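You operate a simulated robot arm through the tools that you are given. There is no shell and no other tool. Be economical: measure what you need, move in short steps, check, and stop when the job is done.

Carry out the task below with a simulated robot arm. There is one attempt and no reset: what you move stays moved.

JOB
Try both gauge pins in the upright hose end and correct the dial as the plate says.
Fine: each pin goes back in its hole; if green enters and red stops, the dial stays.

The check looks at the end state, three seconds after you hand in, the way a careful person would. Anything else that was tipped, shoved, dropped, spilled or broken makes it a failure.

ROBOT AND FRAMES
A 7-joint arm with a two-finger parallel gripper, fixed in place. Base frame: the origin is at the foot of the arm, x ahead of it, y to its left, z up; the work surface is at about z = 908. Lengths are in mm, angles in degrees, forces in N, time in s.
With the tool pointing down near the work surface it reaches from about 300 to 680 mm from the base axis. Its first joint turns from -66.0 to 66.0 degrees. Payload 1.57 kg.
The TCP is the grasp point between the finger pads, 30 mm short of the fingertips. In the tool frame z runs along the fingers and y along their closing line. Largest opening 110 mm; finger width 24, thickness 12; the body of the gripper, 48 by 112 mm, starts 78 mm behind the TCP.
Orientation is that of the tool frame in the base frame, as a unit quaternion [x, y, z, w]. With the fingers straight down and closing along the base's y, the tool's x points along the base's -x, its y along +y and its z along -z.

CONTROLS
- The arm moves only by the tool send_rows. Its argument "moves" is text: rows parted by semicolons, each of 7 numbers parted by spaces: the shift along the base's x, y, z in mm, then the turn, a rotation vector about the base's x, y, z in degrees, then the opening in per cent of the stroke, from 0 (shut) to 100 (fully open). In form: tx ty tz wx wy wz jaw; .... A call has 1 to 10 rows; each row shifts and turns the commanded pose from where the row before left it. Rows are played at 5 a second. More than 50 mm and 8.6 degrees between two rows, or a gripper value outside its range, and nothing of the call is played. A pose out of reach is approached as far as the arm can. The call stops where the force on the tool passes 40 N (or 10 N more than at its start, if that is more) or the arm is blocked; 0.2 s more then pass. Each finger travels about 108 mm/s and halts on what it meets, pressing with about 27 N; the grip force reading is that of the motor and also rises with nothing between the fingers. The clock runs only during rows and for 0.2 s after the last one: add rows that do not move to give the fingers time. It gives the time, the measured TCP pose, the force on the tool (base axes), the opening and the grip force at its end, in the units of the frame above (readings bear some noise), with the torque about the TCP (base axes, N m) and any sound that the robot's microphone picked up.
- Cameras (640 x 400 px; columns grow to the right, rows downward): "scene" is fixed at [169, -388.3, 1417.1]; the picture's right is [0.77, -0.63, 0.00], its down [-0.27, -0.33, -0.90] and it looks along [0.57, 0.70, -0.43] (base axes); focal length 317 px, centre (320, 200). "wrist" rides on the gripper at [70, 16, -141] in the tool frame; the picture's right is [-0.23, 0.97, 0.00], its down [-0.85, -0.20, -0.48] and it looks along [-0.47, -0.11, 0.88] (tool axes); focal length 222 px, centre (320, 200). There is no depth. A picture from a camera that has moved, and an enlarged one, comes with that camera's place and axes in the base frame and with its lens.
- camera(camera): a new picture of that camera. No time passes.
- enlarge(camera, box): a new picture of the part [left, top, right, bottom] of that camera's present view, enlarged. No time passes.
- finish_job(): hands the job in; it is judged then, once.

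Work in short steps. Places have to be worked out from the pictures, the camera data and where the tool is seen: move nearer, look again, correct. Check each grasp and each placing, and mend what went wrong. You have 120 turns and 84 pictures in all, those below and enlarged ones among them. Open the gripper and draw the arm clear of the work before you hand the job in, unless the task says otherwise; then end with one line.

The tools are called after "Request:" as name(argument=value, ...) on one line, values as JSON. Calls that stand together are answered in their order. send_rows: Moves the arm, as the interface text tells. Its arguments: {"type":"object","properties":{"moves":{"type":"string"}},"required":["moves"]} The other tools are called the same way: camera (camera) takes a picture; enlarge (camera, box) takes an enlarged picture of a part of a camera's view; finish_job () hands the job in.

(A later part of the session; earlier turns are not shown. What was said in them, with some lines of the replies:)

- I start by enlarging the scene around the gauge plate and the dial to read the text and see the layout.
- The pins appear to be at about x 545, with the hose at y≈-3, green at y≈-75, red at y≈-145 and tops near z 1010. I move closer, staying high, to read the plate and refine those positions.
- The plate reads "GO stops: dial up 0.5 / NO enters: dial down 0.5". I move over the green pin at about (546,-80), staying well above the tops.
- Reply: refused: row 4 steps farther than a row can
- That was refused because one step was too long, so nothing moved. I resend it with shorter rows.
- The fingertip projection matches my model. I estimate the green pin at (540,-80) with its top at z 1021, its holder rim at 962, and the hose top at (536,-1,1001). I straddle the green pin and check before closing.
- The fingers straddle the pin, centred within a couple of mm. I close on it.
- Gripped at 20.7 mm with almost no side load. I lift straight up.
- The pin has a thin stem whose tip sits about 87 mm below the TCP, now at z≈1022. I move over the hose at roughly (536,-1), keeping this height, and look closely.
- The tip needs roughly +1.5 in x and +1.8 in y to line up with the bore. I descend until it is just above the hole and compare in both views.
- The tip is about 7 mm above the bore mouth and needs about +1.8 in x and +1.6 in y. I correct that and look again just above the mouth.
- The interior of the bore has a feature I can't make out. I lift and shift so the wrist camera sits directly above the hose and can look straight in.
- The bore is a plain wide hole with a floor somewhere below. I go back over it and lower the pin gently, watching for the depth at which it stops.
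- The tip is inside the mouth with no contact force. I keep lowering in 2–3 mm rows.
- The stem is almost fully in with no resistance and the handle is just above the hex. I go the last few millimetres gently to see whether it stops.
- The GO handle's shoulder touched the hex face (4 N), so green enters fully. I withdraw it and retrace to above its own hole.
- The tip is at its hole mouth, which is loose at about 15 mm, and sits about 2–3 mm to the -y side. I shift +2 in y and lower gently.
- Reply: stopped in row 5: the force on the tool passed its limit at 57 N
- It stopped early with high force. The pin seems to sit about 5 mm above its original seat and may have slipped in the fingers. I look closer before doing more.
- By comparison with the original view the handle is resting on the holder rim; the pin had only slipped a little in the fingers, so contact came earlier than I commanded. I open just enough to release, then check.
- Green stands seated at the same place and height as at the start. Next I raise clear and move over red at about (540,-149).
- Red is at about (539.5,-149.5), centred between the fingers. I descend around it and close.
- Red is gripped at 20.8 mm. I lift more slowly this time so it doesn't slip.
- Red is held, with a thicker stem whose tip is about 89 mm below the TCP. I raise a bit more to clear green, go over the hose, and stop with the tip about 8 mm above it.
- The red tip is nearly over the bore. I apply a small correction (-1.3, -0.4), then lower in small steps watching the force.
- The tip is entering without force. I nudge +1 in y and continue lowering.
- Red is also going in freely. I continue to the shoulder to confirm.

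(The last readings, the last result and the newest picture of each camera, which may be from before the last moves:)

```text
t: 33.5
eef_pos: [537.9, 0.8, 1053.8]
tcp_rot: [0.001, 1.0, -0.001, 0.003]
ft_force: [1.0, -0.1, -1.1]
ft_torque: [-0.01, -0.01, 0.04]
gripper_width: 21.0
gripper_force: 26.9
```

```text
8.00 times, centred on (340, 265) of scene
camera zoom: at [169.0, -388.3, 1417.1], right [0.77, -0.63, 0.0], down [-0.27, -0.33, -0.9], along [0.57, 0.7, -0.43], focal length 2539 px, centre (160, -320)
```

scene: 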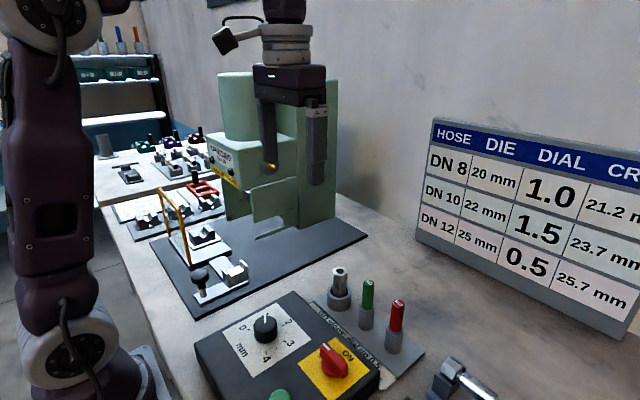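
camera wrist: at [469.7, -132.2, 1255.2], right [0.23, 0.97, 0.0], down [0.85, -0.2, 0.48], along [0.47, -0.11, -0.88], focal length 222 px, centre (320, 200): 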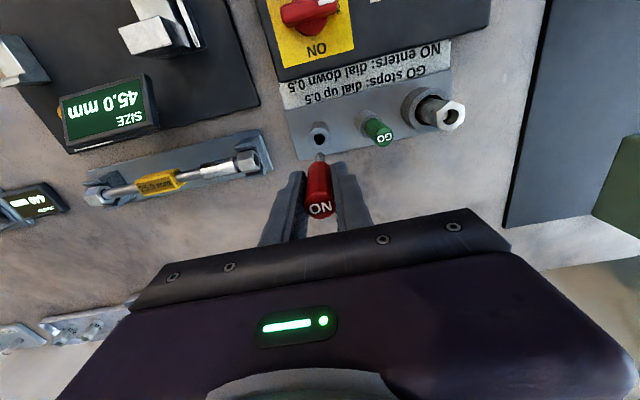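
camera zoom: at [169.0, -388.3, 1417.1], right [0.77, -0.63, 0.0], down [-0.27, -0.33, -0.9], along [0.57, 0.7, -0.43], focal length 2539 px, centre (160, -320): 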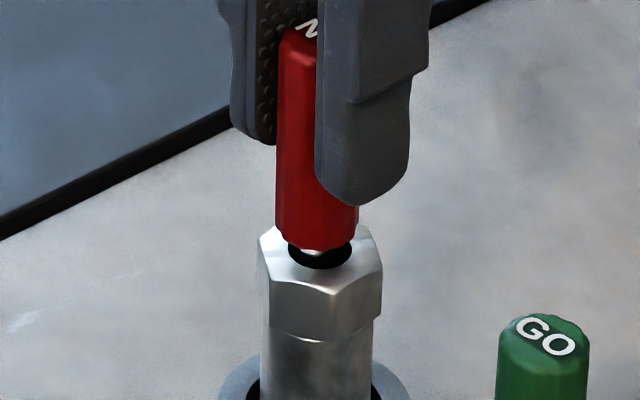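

Request:
send_rows(moves="0 0 -1 0 0 0 5; 0 0 -1 0 0 0 5; 0 0 -1 0 0 0 5; 0 0 0 0 0 0 5")

Request:
enlarge(camera="scene", box=[320, 240, 360, 290])

```text
t: 34.5
eef_pos: [539.5, 0.2, 1052.1]
tcp_rot: [0.0, 1.0, -0.001, 0.003]
ft_force: [0.0, 0.3, -0.4]
ft_torque: [-0.01, -0.02, -0.02]
gripper_width: 21.1
gripper_force: 27.1
```

```text
8.00 times, centred on (340, 265) of scene
camera zoom: at [169.0, -388.3, 1417.1], right [0.77, -0.63, 0.0], down [-0.27, -0.33, -0.9], along [0.57, 0.7, -0.43], focal length 2539 px, centre (160, -320)
```

zoom: 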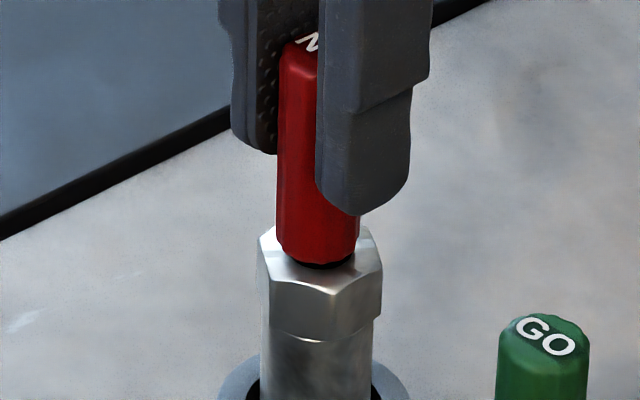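

Red enters fully too, so by the plate the dial goes down 0.5, from 1.0 to 0.5. First I return red: withdraw, retrace over green, and stop above its hole.

Request:
send_rows(moves="0 0 20 0 0 0 5; 0 0 30 0 0 0 5; 0 0 34.5 0 0 0 5; 0 -30 0 0 0 0 5; 0 -30 0 0 0 0 5; 0 -30 0 0 0 0 5; 0 -30 0 0 0 0 5; 0.3 -29.6 0 0 0 0 5; 0 0 -30 0 0 0 5; 0 0 -30 0 0 0 5")

Request:
enlarge(camera="scene", box=[370, 245, 430, 320])

Request:
enlarge(camera="wrist", box=[290, 110, 350, 180])

```text
t: 36.7
eef_pos: [541.3, -146.5, 1076.2]
tcp_rot: [0.0, 1.0, 0.0, 0.002]
ft_force: [0.2, 0.7, -0.6]
ft_torque: [0.03, 0.01, -0.01]
gripper_width: 21.0
gripper_force: 27.2
```

```text
5.33 times, centred on (400, 282) of scene
camera zoom: at [169.0, -388.3, 1417.1], right [0.77, -0.63, 0.0], down [-0.27, -0.33, -0.9], along [0.57, 0.7, -0.43], focal length 1692 px, centre (-107, -240)
```

zoom: 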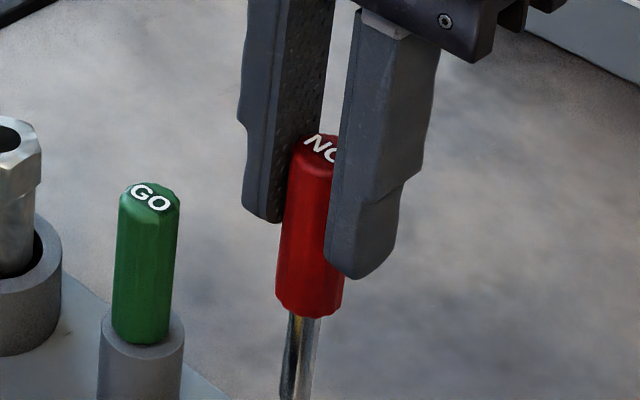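

```text
5.71 times, centred on (320, 145) of wrist
camera zoom: at [469.9, -130.0, 1216.2], right [0.23, 0.97, 0.0], down [0.85, -0.2, 0.48], along [0.47, -0.11, -0.88], focal length 1269 px, centre (320, 514)
```

zoom: 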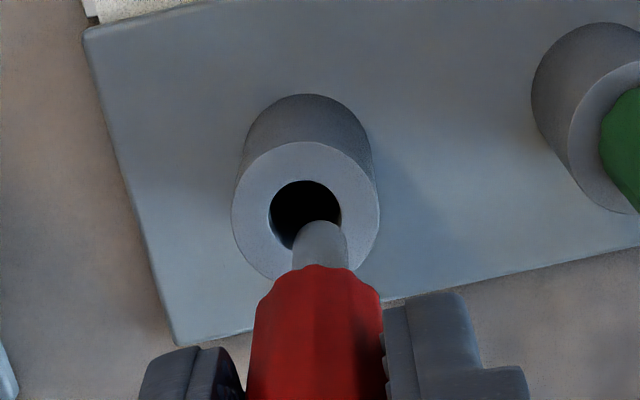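

The tip is about 26 mm above the rim and sits a bit too far to +y. I shift (+1, -2.8), lower 18 and check again.

Request:
send_rows(moves="1 -2.8 0 0 0 0 5; 0 0 -10 0 0 0 5; 0 0 -8 0 0 0 5; 0 0 0 0 0 0 5")

Request:
enlarge(camera="scene", box=[370, 270, 430, 345])

Request:
enlarge(camera="wrist", box=[290, 110, 350, 180])

```text
t: 37.7
eef_pos: [540.0, -150.9, 1058.4]
tcp_rot: [0.0, 1.0, 0.0, 0.003]
ft_force: [0.1, -0.4, -0.9]
ft_torque: [0.0, -0.02, -0.02]
gripper_width: 20.6
gripper_force: 27.0
```

```text
5.33 times, centred on (400, 308) of scene
camera zoom: at [169.0, -388.3, 1417.1], right [0.77, -0.63, 0.0], down [-0.27, -0.33, -0.9], along [0.57, 0.7, -0.43], focal length 1692 px, centre (-107, -373)
```

zoom: 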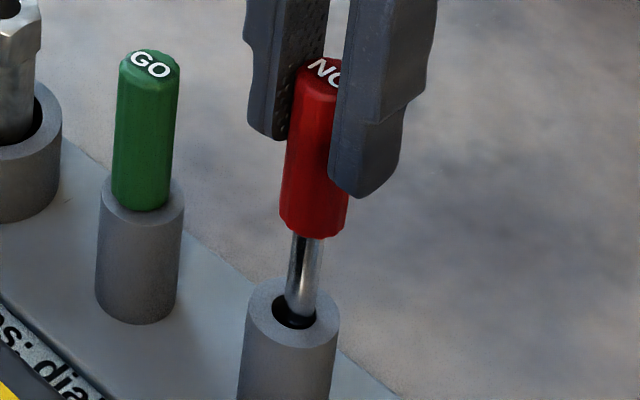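

```text
5.71 times, centred on (320, 145) of wrist
camera zoom: at [470.5, -133.8, 1197.3], right [0.23, 0.97, 0.0], down [0.85, -0.2, 0.48], along [0.47, -0.11, -0.88], focal length 1269 px, centre (320, 514)
```

zoom: 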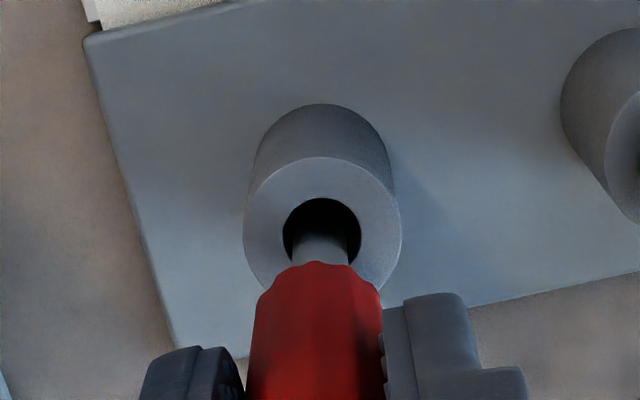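

The tip is at the mouth. I correct (-1.5, +0.5) and lower 28 mm gently.

Request:
send_rows(moves="-1.5 0.5 0 0 0 0 5; 0 0 -4 0 0 0 5; 0 0 -4 0 0 0 5; 0 0 -5 0 0 0 5; 0 0 -5 0 0 0 5; 0 0 -5 0 0 0 5; 0 0 -5 0 0 0 5; 0 0 0 0 0 0 5")

Request:
enlarge(camera="scene", box=[370, 270, 430, 345])

```text
t: 39.5
eef_pos: [537.5, -150.6, 1031.1]
tcp_rot: [0.001, 1.0, 0.0, 0.002]
ft_force: [-0.8, 0.0, -1.3]
ft_torque: [0.04, 0.0, 0.02]
gripper_width: 20.9
gripper_force: 27.4
```

```text
5.33 times, centred on (400, 308) of scene
camera zoom: at [169.0, -388.3, 1417.1], right [0.77, -0.63, 0.0], down [-0.27, -0.33, -0.9], along [0.57, 0.7, -0.43], focal length 1692 px, centre (-107, -373)
```

zoom: 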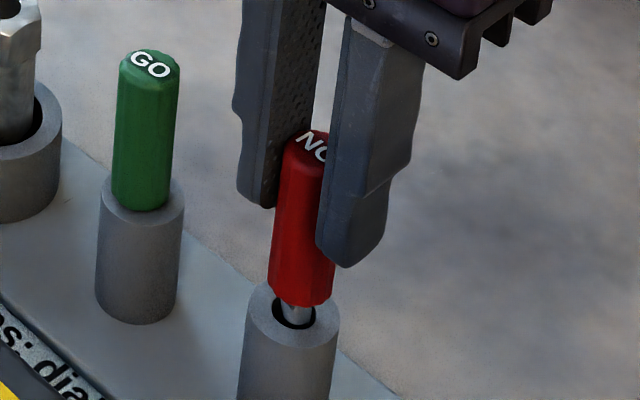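

Request:
send_rows(moves="0 0 -3 0 0 0 5; 0 0 -3 0 0 0 5; 0 0 -3 0 0 0 5; 0 0 -2 0 0 0 5; 0 0 -2 0 0 0 5; 0 0 -1 0 0 0 5; 0 0 0 0 0 0 5")

Request:
enlarge(camera="scene", box=[370, 270, 430, 345])

```text
t: 41.1
eef_pos: [537.4, -152.5, 1015.9]
tcp_rot: [0.0, 1.0, 0.0, 0.003]
ft_force: [-3.1, -0.3, 21.7]
ft_torque: [-0.19, 0.04, 0.01]
gripper_width: 20.7
gripper_force: 26.6
```

```text
5.33 times, centred on (400, 308) of scene
camera zoom: at [168.5, -388.2, 1417.2], right [0.77, -0.63, 0.0], down [-0.27, -0.33, -0.9], along [0.57, 0.7, -0.43], focal length 1692 px, centre (-107, -373)
```

zoom: 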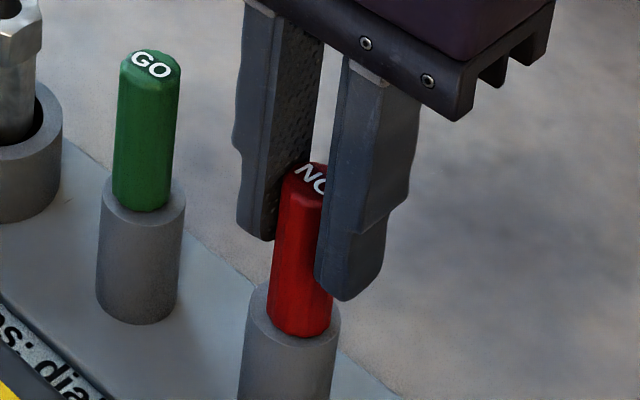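

The shoulder is on the rim and its top is at the original pixel, so red is seated. I relieve the pressure, release and check.

Request:
send_rows(moves="0 0 1 0 0 0 5; 0 0 0 0 0 0 22; 0 0 0 0 0 0 40; 0 0 0 0 0 0 40; 0 0 30 0 0 0 40; 0 0 35 0 0 0 40; 0 0 35 0 0 0 40; 0 0 0 0 0 0 40")

Request:
enlarge(camera="scene", box=[190, 250, 430, 400])

```text
t: 42.9
eef_pos: [538.3, -152.6, 1117.5]
tcp_rot: [0.0, 1.0, -0.001, 0.003]
ft_force: [0.0, 0.5, 0.1]
ft_torque: [0.0, 0.02, 0.02]
gripper_width: 43.8
gripper_force: 0.1
```

```text
2.67 times, centred on (310, 325) of scene
camera zoom: at [169.0, -388.3, 1417.1], right [0.77, -0.63, 0.0], down [-0.27, -0.33, -0.9], along [0.57, 0.7, -0.43], focal length 846 px, centre (347, -133)
```

zoom: 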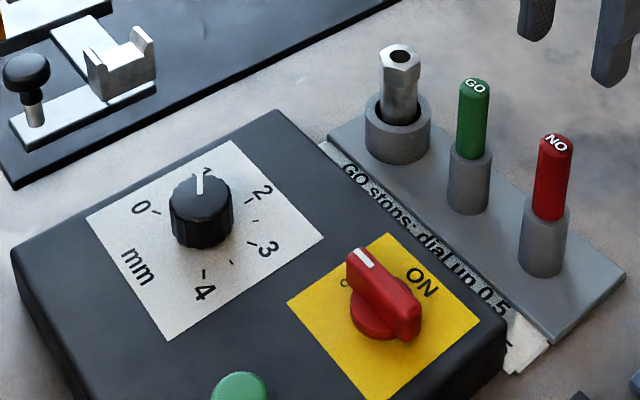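

Both pins are back upright. I now move so the wrist camera looks straight down on the dial at about (358,0) to read the pointer and scale.

Request:
send_rows(moves="-30 30 15 0 0 0 40; -30 30 10 0 0 0 40; -30 30 0 0 0 0 40; -10 30 0 0 0 0 40; -10 28 0 0 0 0 40; 0 0 0 0 0 0 40")

Request:
camera(camera="wrist")

```text
t: 44.3
eef_pos: [428.3, -2.5, 1140.9]
tcp_rot: [0.0, 1.0, -0.001, 0.003]
ft_force: [-0.8, -0.4, -0.2]
ft_torque: [-0.01, 0.02, -0.04]
gripper_width: 43.9
gripper_force: 0.0
```

```text
31 pictures are left
camera wrist: at [359.1, 14.4, 1281.1], right [0.23, 0.97, 0.0], down [0.85, -0.2, 0.48], along [0.47, -0.11, -0.88], focal length 222 px, centre (320, 200)
```

wrist: 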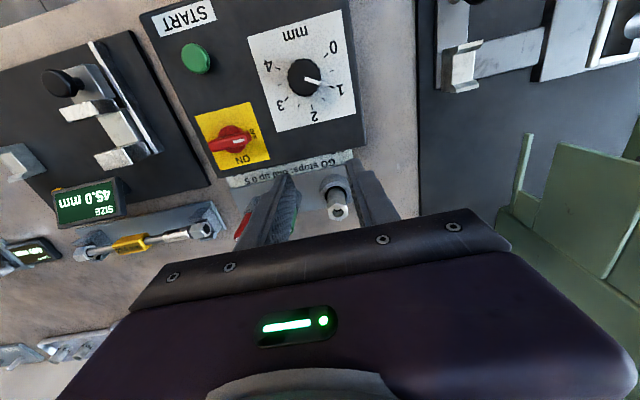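

Request:
enlarge(camera="wrist", box=[245, 10, 360, 135])

```text
3.20 times, centred on (302, 72) of wrist
camera zoom: at [359.1, 14.4, 1281.1], right [0.23, 0.97, 0.0], down [0.85, -0.2, 0.48], along [0.47, -0.11, -0.88], focal length 711 px, centre (376, 608)
```

zoom: 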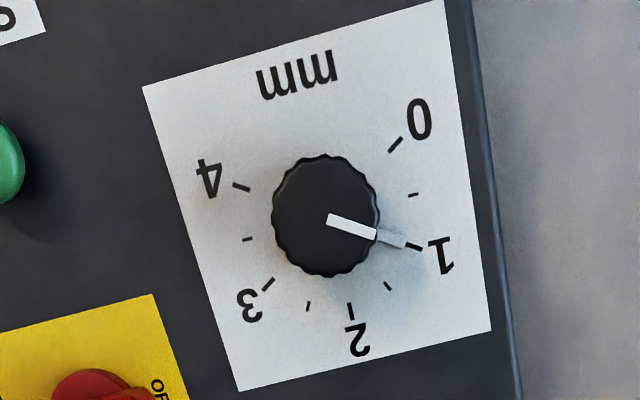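

The pointer is at 1.0, and the scale runs 30° per 0.5 mm, clockwise increasing seen from above. So I need +30° about z. The knob is at about (355.5,-4.5), about 40 mm across with its top near z 985. The pointer lies mostly towards +y, so I yaw the tool about -90° to grip the knob along x, and move over it.

Request:
send_rows(moves="-7.2 0 0 0 0 -8.5 55; -7.2 0 0 0 0 -8.5 55; -7.2 0 0 0 0 -8.5 55; -7.2 0 0 0 0 -8.5 55; -7.2 0 0 0 0 -8.5 55; -7.2 0 0 0 0 -8.5 55; -7.2 -0.5 0 0 0 -8.5 55; -7.2 -0.5 0 0 0 -8.5 55; -7.2 -0.5 0 0 0 -8.5 55; -7.2 -0.5 0 0 0 -8.5 55")

Request:
send_rows(moves="0 0 -10 0 0 -5 55; 0 0 -30 0 0 0 55; 0 0 -30 0 0 0 55; 0 0 0 0 0 0 55")

Request:
camera(camera="wrist")

Request:
enlarge(camera="scene", box=[190, 230, 370, 400])

```text
t: 46.5
eef_pos: [355.7, -5.7, 1141.1]
tcp_rot: [0.676, 0.737, -0.003, 0.001]
ft_force: [0.5, 0.1, -0.3]
ft_torque: [0.02, -0.01, 0.01]
gripper_width: 60.6
gripper_force: 0.1
```

```text
t: 47.5
eef_pos: [357.7, -5.3, 1069.3]
tcp_rot: [0.707, 0.707, -0.003, 0.001]
ft_force: [-1.0, 0.1, 0.0]
ft_torque: [-0.03, -0.02, 0.01]
gripper_width: 60.3
gripper_force: 0.0
```

```text
29 pictures are left
camera wrist: at [374.8, 64.8, 1209.3], right [0.97, -0.23, 0.0], down [-0.2, -0.85, 0.48], along [-0.11, -0.47, -0.88], focal length 222 px, centre (320, 200)
```

wrist: 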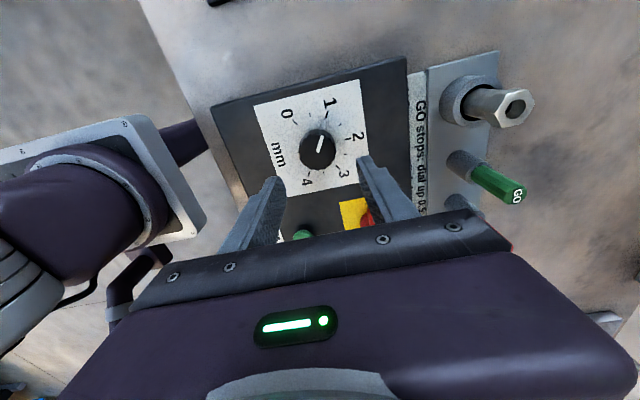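

```text
2.35 times, centred on (280, 315) of scene
camera zoom: at [169.0, -388.3, 1417.1], right [0.77, -0.63, 0.0], down [-0.27, -0.33, -0.9], along [0.57, 0.7, -0.43], focal length 747 px, centre (414, -71)
```

zoom: 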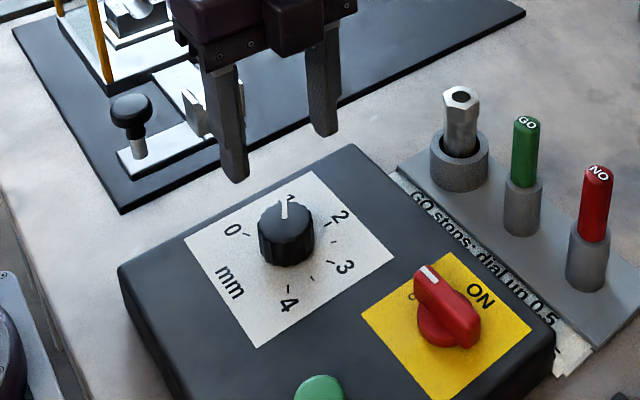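

The knob appears to be at around (357,-1). I shift +3 in y and descend so the tips are just above the knob top, then recheck.

Request:
send_rows(moves="0 3 -20 0 0 0 55; 0 0 -17 0 0 0 55; 0 0 0 0 0 0 55")

Request:
enlarge(camera="wrist", box=[220, 90, 420, 215])

Request:
enlarge(camera="scene", box=[210, 260, 330, 380])

```text
t: 48.3
eef_pos: [357.3, -2.3, 1033.8]
tcp_rot: [0.707, 0.707, -0.003, 0.001]
ft_force: [-0.1, 0.1, 0.0]
ft_torque: [-0.02, -0.02, -0.02]
gripper_width: 60.5
gripper_force: 0.1
```

```text
3.20 times, centred on (320, 152) of wrist
camera zoom: at [373.8, 68.4, 1172.9], right [0.97, -0.23, 0.0], down [-0.2, -0.85, 0.48], along [-0.11, -0.47, -0.88], focal length 711 px, centre (320, 352)
```

zoom: 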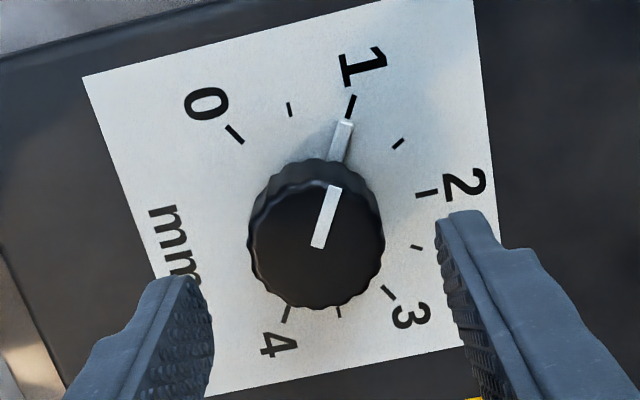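

```text
3.33 times, centred on (270, 320) of scene
camera zoom: at [169.0, -388.3, 1417.1], right [0.77, -0.63, 0.0], down [-0.27, -0.33, -0.9], along [0.57, 0.7, -0.43], focal length 1058 px, centre (487, -200)
```

zoom: 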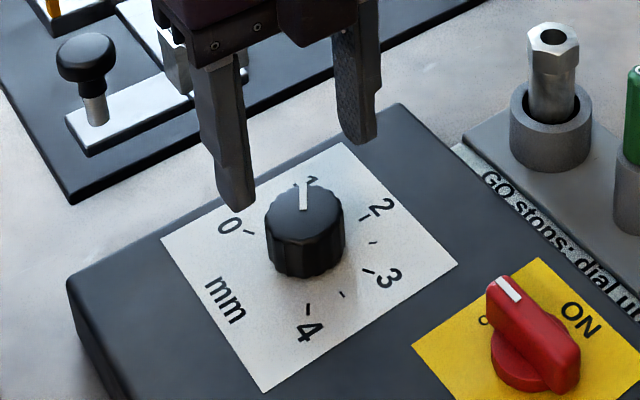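

The knob axis is about (356,-3.5), its top about z 973 and the plate about z 948. The pointer fin is clear of both fingers. I shift (-1,-1) and lower to TCP 986, so the tips sit about 8 mm above the plate.

Request:
send_rows(moves="-1 -1 -15 0 0 0 55; 0 0 -15 0 0 0 55; 0 0 -10 0 0 0 55; 0 0 -8 0 0 0 55; 0 0 0 0 0 0 55")

Request:
enlarge(camera="wrist", box=[220, 90, 420, 235])

Request:
enlarge(camera="scene", box=[210, 260, 330, 380])

```text
t: 49.5
eef_pos: [356.3, -4.5, 984.9]
tcp_rot: [0.707, 0.707, -0.002, 0.002]
ft_force: [-0.1, 0.9, 0.4]
ft_torque: [-0.01, -0.02, 0.03]
gripper_width: 60.8
gripper_force: 0.1
```

```text
2.76 times, centred on (320, 162) of wrist
camera zoom: at [373.1, 67.3, 1125.7], right [0.97, -0.23, 0.0], down [-0.2, -0.85, 0.48], along [-0.11, -0.47, -0.88], focal length 613 px, centre (320, 303)
```

zoom: 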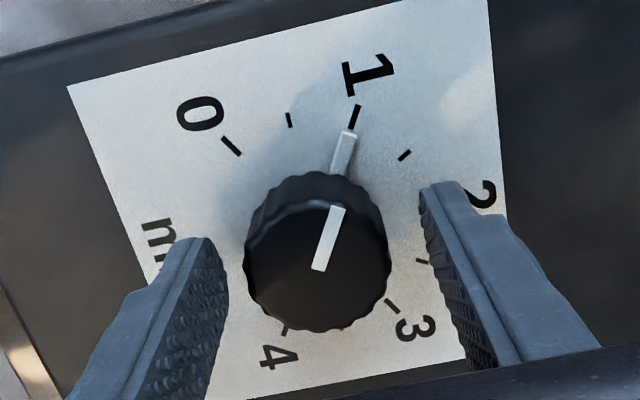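

```text
3.33 times, centred on (270, 320) of scene
camera zoom: at [169.0, -388.3, 1417.1], right [0.77, -0.63, 0.0], down [-0.27, -0.33, -0.9], along [0.57, 0.7, -0.43], focal length 1058 px, centre (487, -200)
```

zoom: 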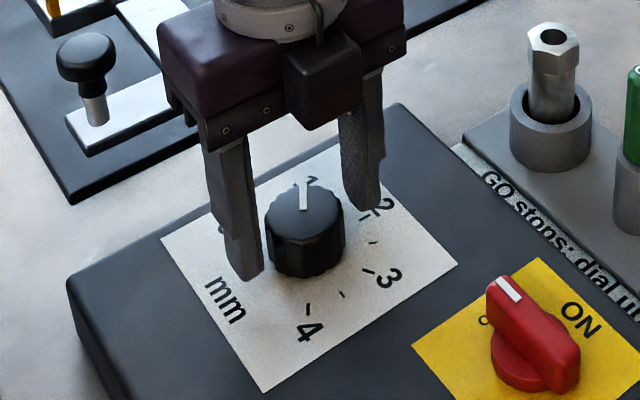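

The knob is centred between the fingers. I close on it.

Request:
send_rows(moves="0 0 0 0 0 0 40; 0 0 0 0 0 0 30; 0 0 0 0 0 0 30; 0 0 0 0 0 0 30")

Request:
enlarge(camera="wrist", box=[220, 90, 420, 235])

```text
t: 50.5
eef_pos: [354.5, -3.0, 985.6]
tcp_rot: [0.708, 0.707, -0.003, 0.001]
ft_force: [-14.4, 0.0, -4.5]
ft_torque: [0.05, -0.14, -0.03]
gripper_width: 41.4
gripper_force: 45.0
```

```text
2.76 times, centred on (320, 162) of wrist
camera zoom: at [372.3, 67.2, 1125.6], right [0.97, -0.23, 0.0], down [-0.2, -0.85, 0.48], along [-0.11, -0.47, -0.87], focal length 613 px, centre (320, 303)
```

zoom: 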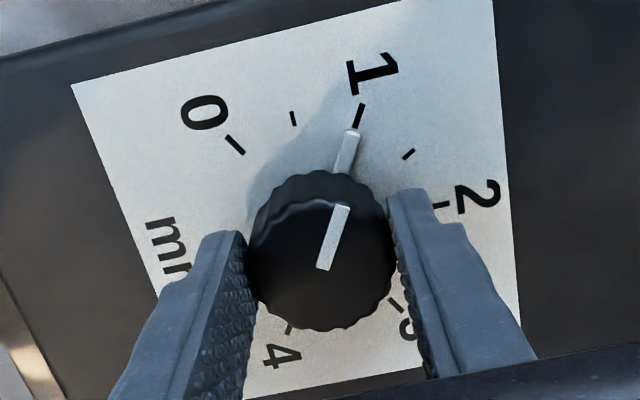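

Gripped at 41.4 mm, but there is a 14 N side load towards -x. I shift x by about -1 to relieve it before turning.

Request:
send_rows(moves="-0.7 0 0 0 0 0 30; -0.5 0 0 0 0 0 30; 0 0 0 0 0 0 30")

```text
t: 51.3
eef_pos: [355.8, -4.5, 986.0]
tcp_rot: [0.707, 0.707, -0.003, 0.001]
ft_force: [-10.0, -1.4, -38.1]
ft_torque: [0.07, -0.32, -0.03]
gripper_width: 41.5
gripper_force: 44.7
```

The z force rose unexpectedly to -38 N. I open to release the stress, then re-grip from the shifted position.

Request:
send_rows(moves="0 0 0 0 0 0 45; 0 0 0 0 0 0 48; 0 0 0 0 0 0 48")

Request:
enlarge(camera="wrist", box=[220, 90, 420, 235])

```text
t: 52.1
eef_pos: [354.4, -4.1, 986.0]
tcp_rot: [0.707, 0.707, -0.002, 0.002]
ft_force: [0.6, -0.5, 0.3]
ft_torque: [0.0, -0.04, 0.0]
gripper_width: 53.1
gripper_force: 0.1
```

```text
2.76 times, centred on (320, 162) of wrist
camera zoom: at [372.2, 67.4, 1126.4], right [0.97, -0.23, 0.0], down [-0.2, -0.85, 0.48], along [-0.11, -0.47, -0.88], focal length 613 px, centre (320, 303)
```

zoom: 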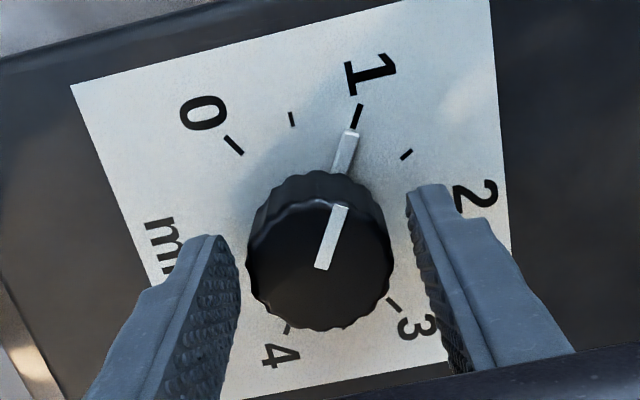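

Request:
send_rows(moves="-1 0 0 0 0 0 48; 0 0 0 0 0 0 40; 0 0 0 0 0 0 34; 0 0 0 0 0 0 34; 0 0 0 0 0 0 34")

```text
t: 53.3
eef_pos: [354.8, -4.2, 985.8]
tcp_rot: [0.706, 0.708, -0.002, 0.002]
ft_force: [9.2, 2.3, -2.8]
ft_torque: [0.06, 0.15, -0.02]
gripper_width: 41.8
gripper_force: 45.8
```

The side load is now only 9 N. I turn +15° first and check.

Request:
send_rows(moves="0.3 0 0 0 0 3 34; 0 0 0 0 0 4 34; 0 0 0 0 0 4 34; 0 0 0 0 0 4 34; 0 0 0 0 0 0 34")

Request:
enlarge(camera="wrist", box=[220, 90, 420, 235])

```text
t: 54.5
eef_pos: [354.6, -3.7, 986.0]
tcp_rot: [0.608, 0.794, -0.001, 0.002]
ft_force: [9.8, -7.5, 36.8]
ft_torque: [-0.39, 0.1, 0.03]
gripper_width: 41.5
gripper_force: 45.1
```

```text
2.76 times, centred on (320, 162) of wrist
camera zoom: at [352.2, 69.3, 1126.0], right [1.0, 0.03, 0.0], down [0.03, -0.87, 0.48], along [0.02, -0.48, -0.88], focal length 613 px, centre (320, 303)
```

zoom: 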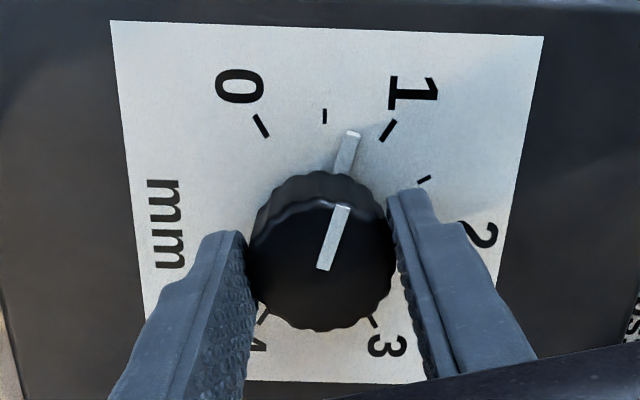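

The knob follows the grip and is now halfway. I ease the vertical load with a small raise while continuing the turn.

Request:
send_rows(moves="0 0 0.5 0 0 0 34; 0 0 0 0 0 4 34; 0 0 0 0 0 4 34; 0 0 0 0 0 4 34; 0 0 0 0 0 3 34; 0 0 0 0 0 0 34")

Request:
enlarge(camera="wrist", box=[220, 90, 420, 235])

```text
t: 55.9
eef_pos: [353.7, -4.0, 986.8]
tcp_rot: [0.499, 0.866, -0.002, 0.001]
ft_force: [8.1, -5.1, -37.3]
ft_torque: [0.21, -0.53, -0.01]
gripper_width: 41.4
gripper_force: 44.7
```

```text
2.76 times, centred on (320, 162) of wrist
camera zoom: at [333.7, 66.3, 1126.9], right [0.96, 0.29, 0.0], down [0.26, -0.84, 0.48], along [0.14, -0.46, -0.88], focal length 613 px, centre (320, 303)
```

zoom: 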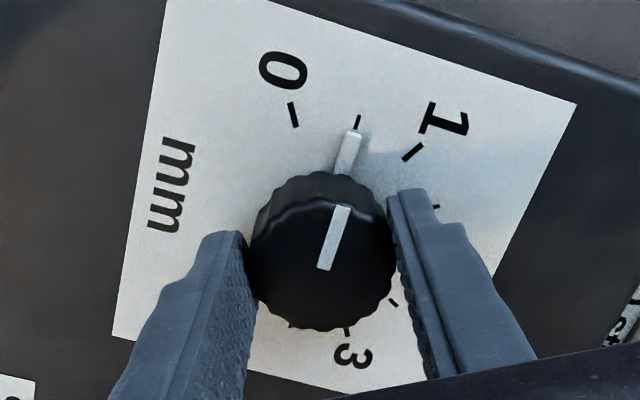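

The pointer is aligned with the 0.5 tick. I release and raise straight up.

Request:
send_rows(moves="0 0 0 0 0 0 45; 0 0 0 0 0 0 55; 0 0 0 0 0 0 55; 0 0 15 0 0 0 55; 0 0 30 0 0 0 55; 0 0 40 0 0 0 55; 0 0 40 0 0 0 55; 0 0 0 0 0 0 55")

Request:
enlarge(camera="wrist", box=[245, 80, 405, 195])

Request:
camera(camera="scene")

```text
t: 57.7
eef_pos: [352.9, -2.3, 1114.4]
tcp_rot: [0.5, 0.866, -0.002, 0.002]
ft_force: [-0.4, -0.2, 0.5]
ft_torque: [-0.03, -0.03, -0.01]
gripper_width: 60.4
gripper_force: 0.2
```

```text
3.48 times, centred on (325, 138) of wrist
camera zoom: at [331.9, 66.4, 1253.9], right [0.96, 0.29, 0.0], down [0.25, -0.84, 0.48], along [0.14, -0.46, -0.88], focal length 773 px, centre (303, 417)
```

zoom: 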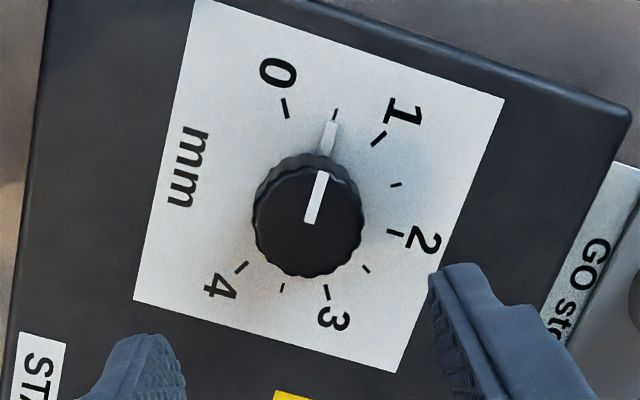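

```text
18 pictures are left
```

scene: 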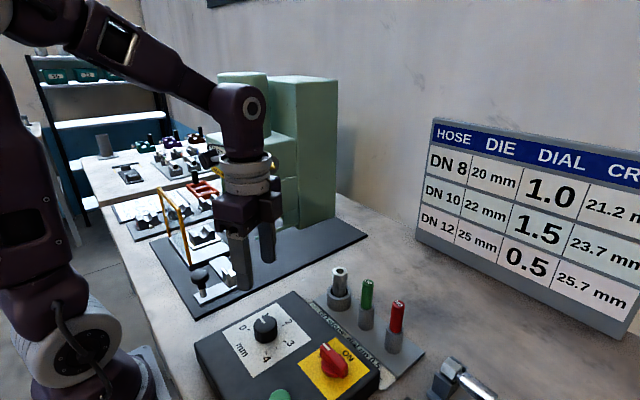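

The dial reads 0.5 and nothing else has moved. I draw the arm higher, open the gripper, and take a last look at the pins.

Request:
send_rows(moves="10 0 40 0 0 0 80; 10 0 40 0 0 0 100; 10 0 40 0 0 0 100; 0 0 0 0 0 0 100")

Request:
enlarge(camera="scene", box=[190, 250, 430, 400])

```text
t: 58.7
eef_pos: [381.9, 0.3, 1232.3]
tcp_rot: [0.5, 0.866, -0.001, 0.002]
ft_force: [0.5, 0.6, 0.3]
ft_torque: [0.02, 0.02, -0.02]
gripper_width: 109.7
gripper_force: 0.0
```

```text
2.67 times, centred on (310, 325) of scene
camera zoom: at [169.0, -388.3, 1417.1], right [0.77, -0.63, 0.0], down [-0.27, -0.33, -0.9], along [0.57, 0.7, -0.43], focal length 846 px, centre (347, -133)
```

zoom: 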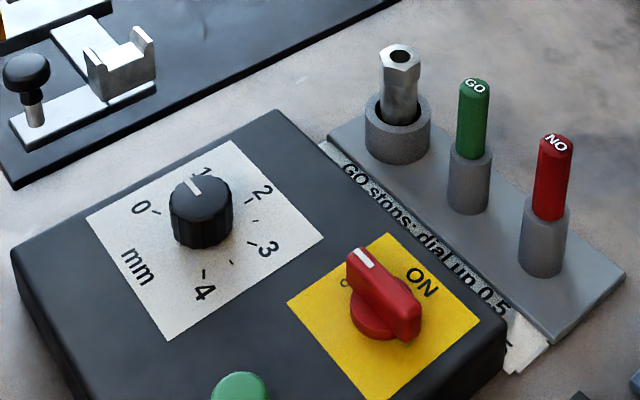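

Both pins are seated, the dial is at 0.5, and the arm is clear with the gripper open. I hand the job in.

Request:
finish_job()

```text
The job is handed in.
```

Green (GO) and red (NO) both went fully into the hose end, so I followed the plate's "NO enters: dial down 0.5" and turned the dial from 1.0 to 0.5; both pins are back in their holes.
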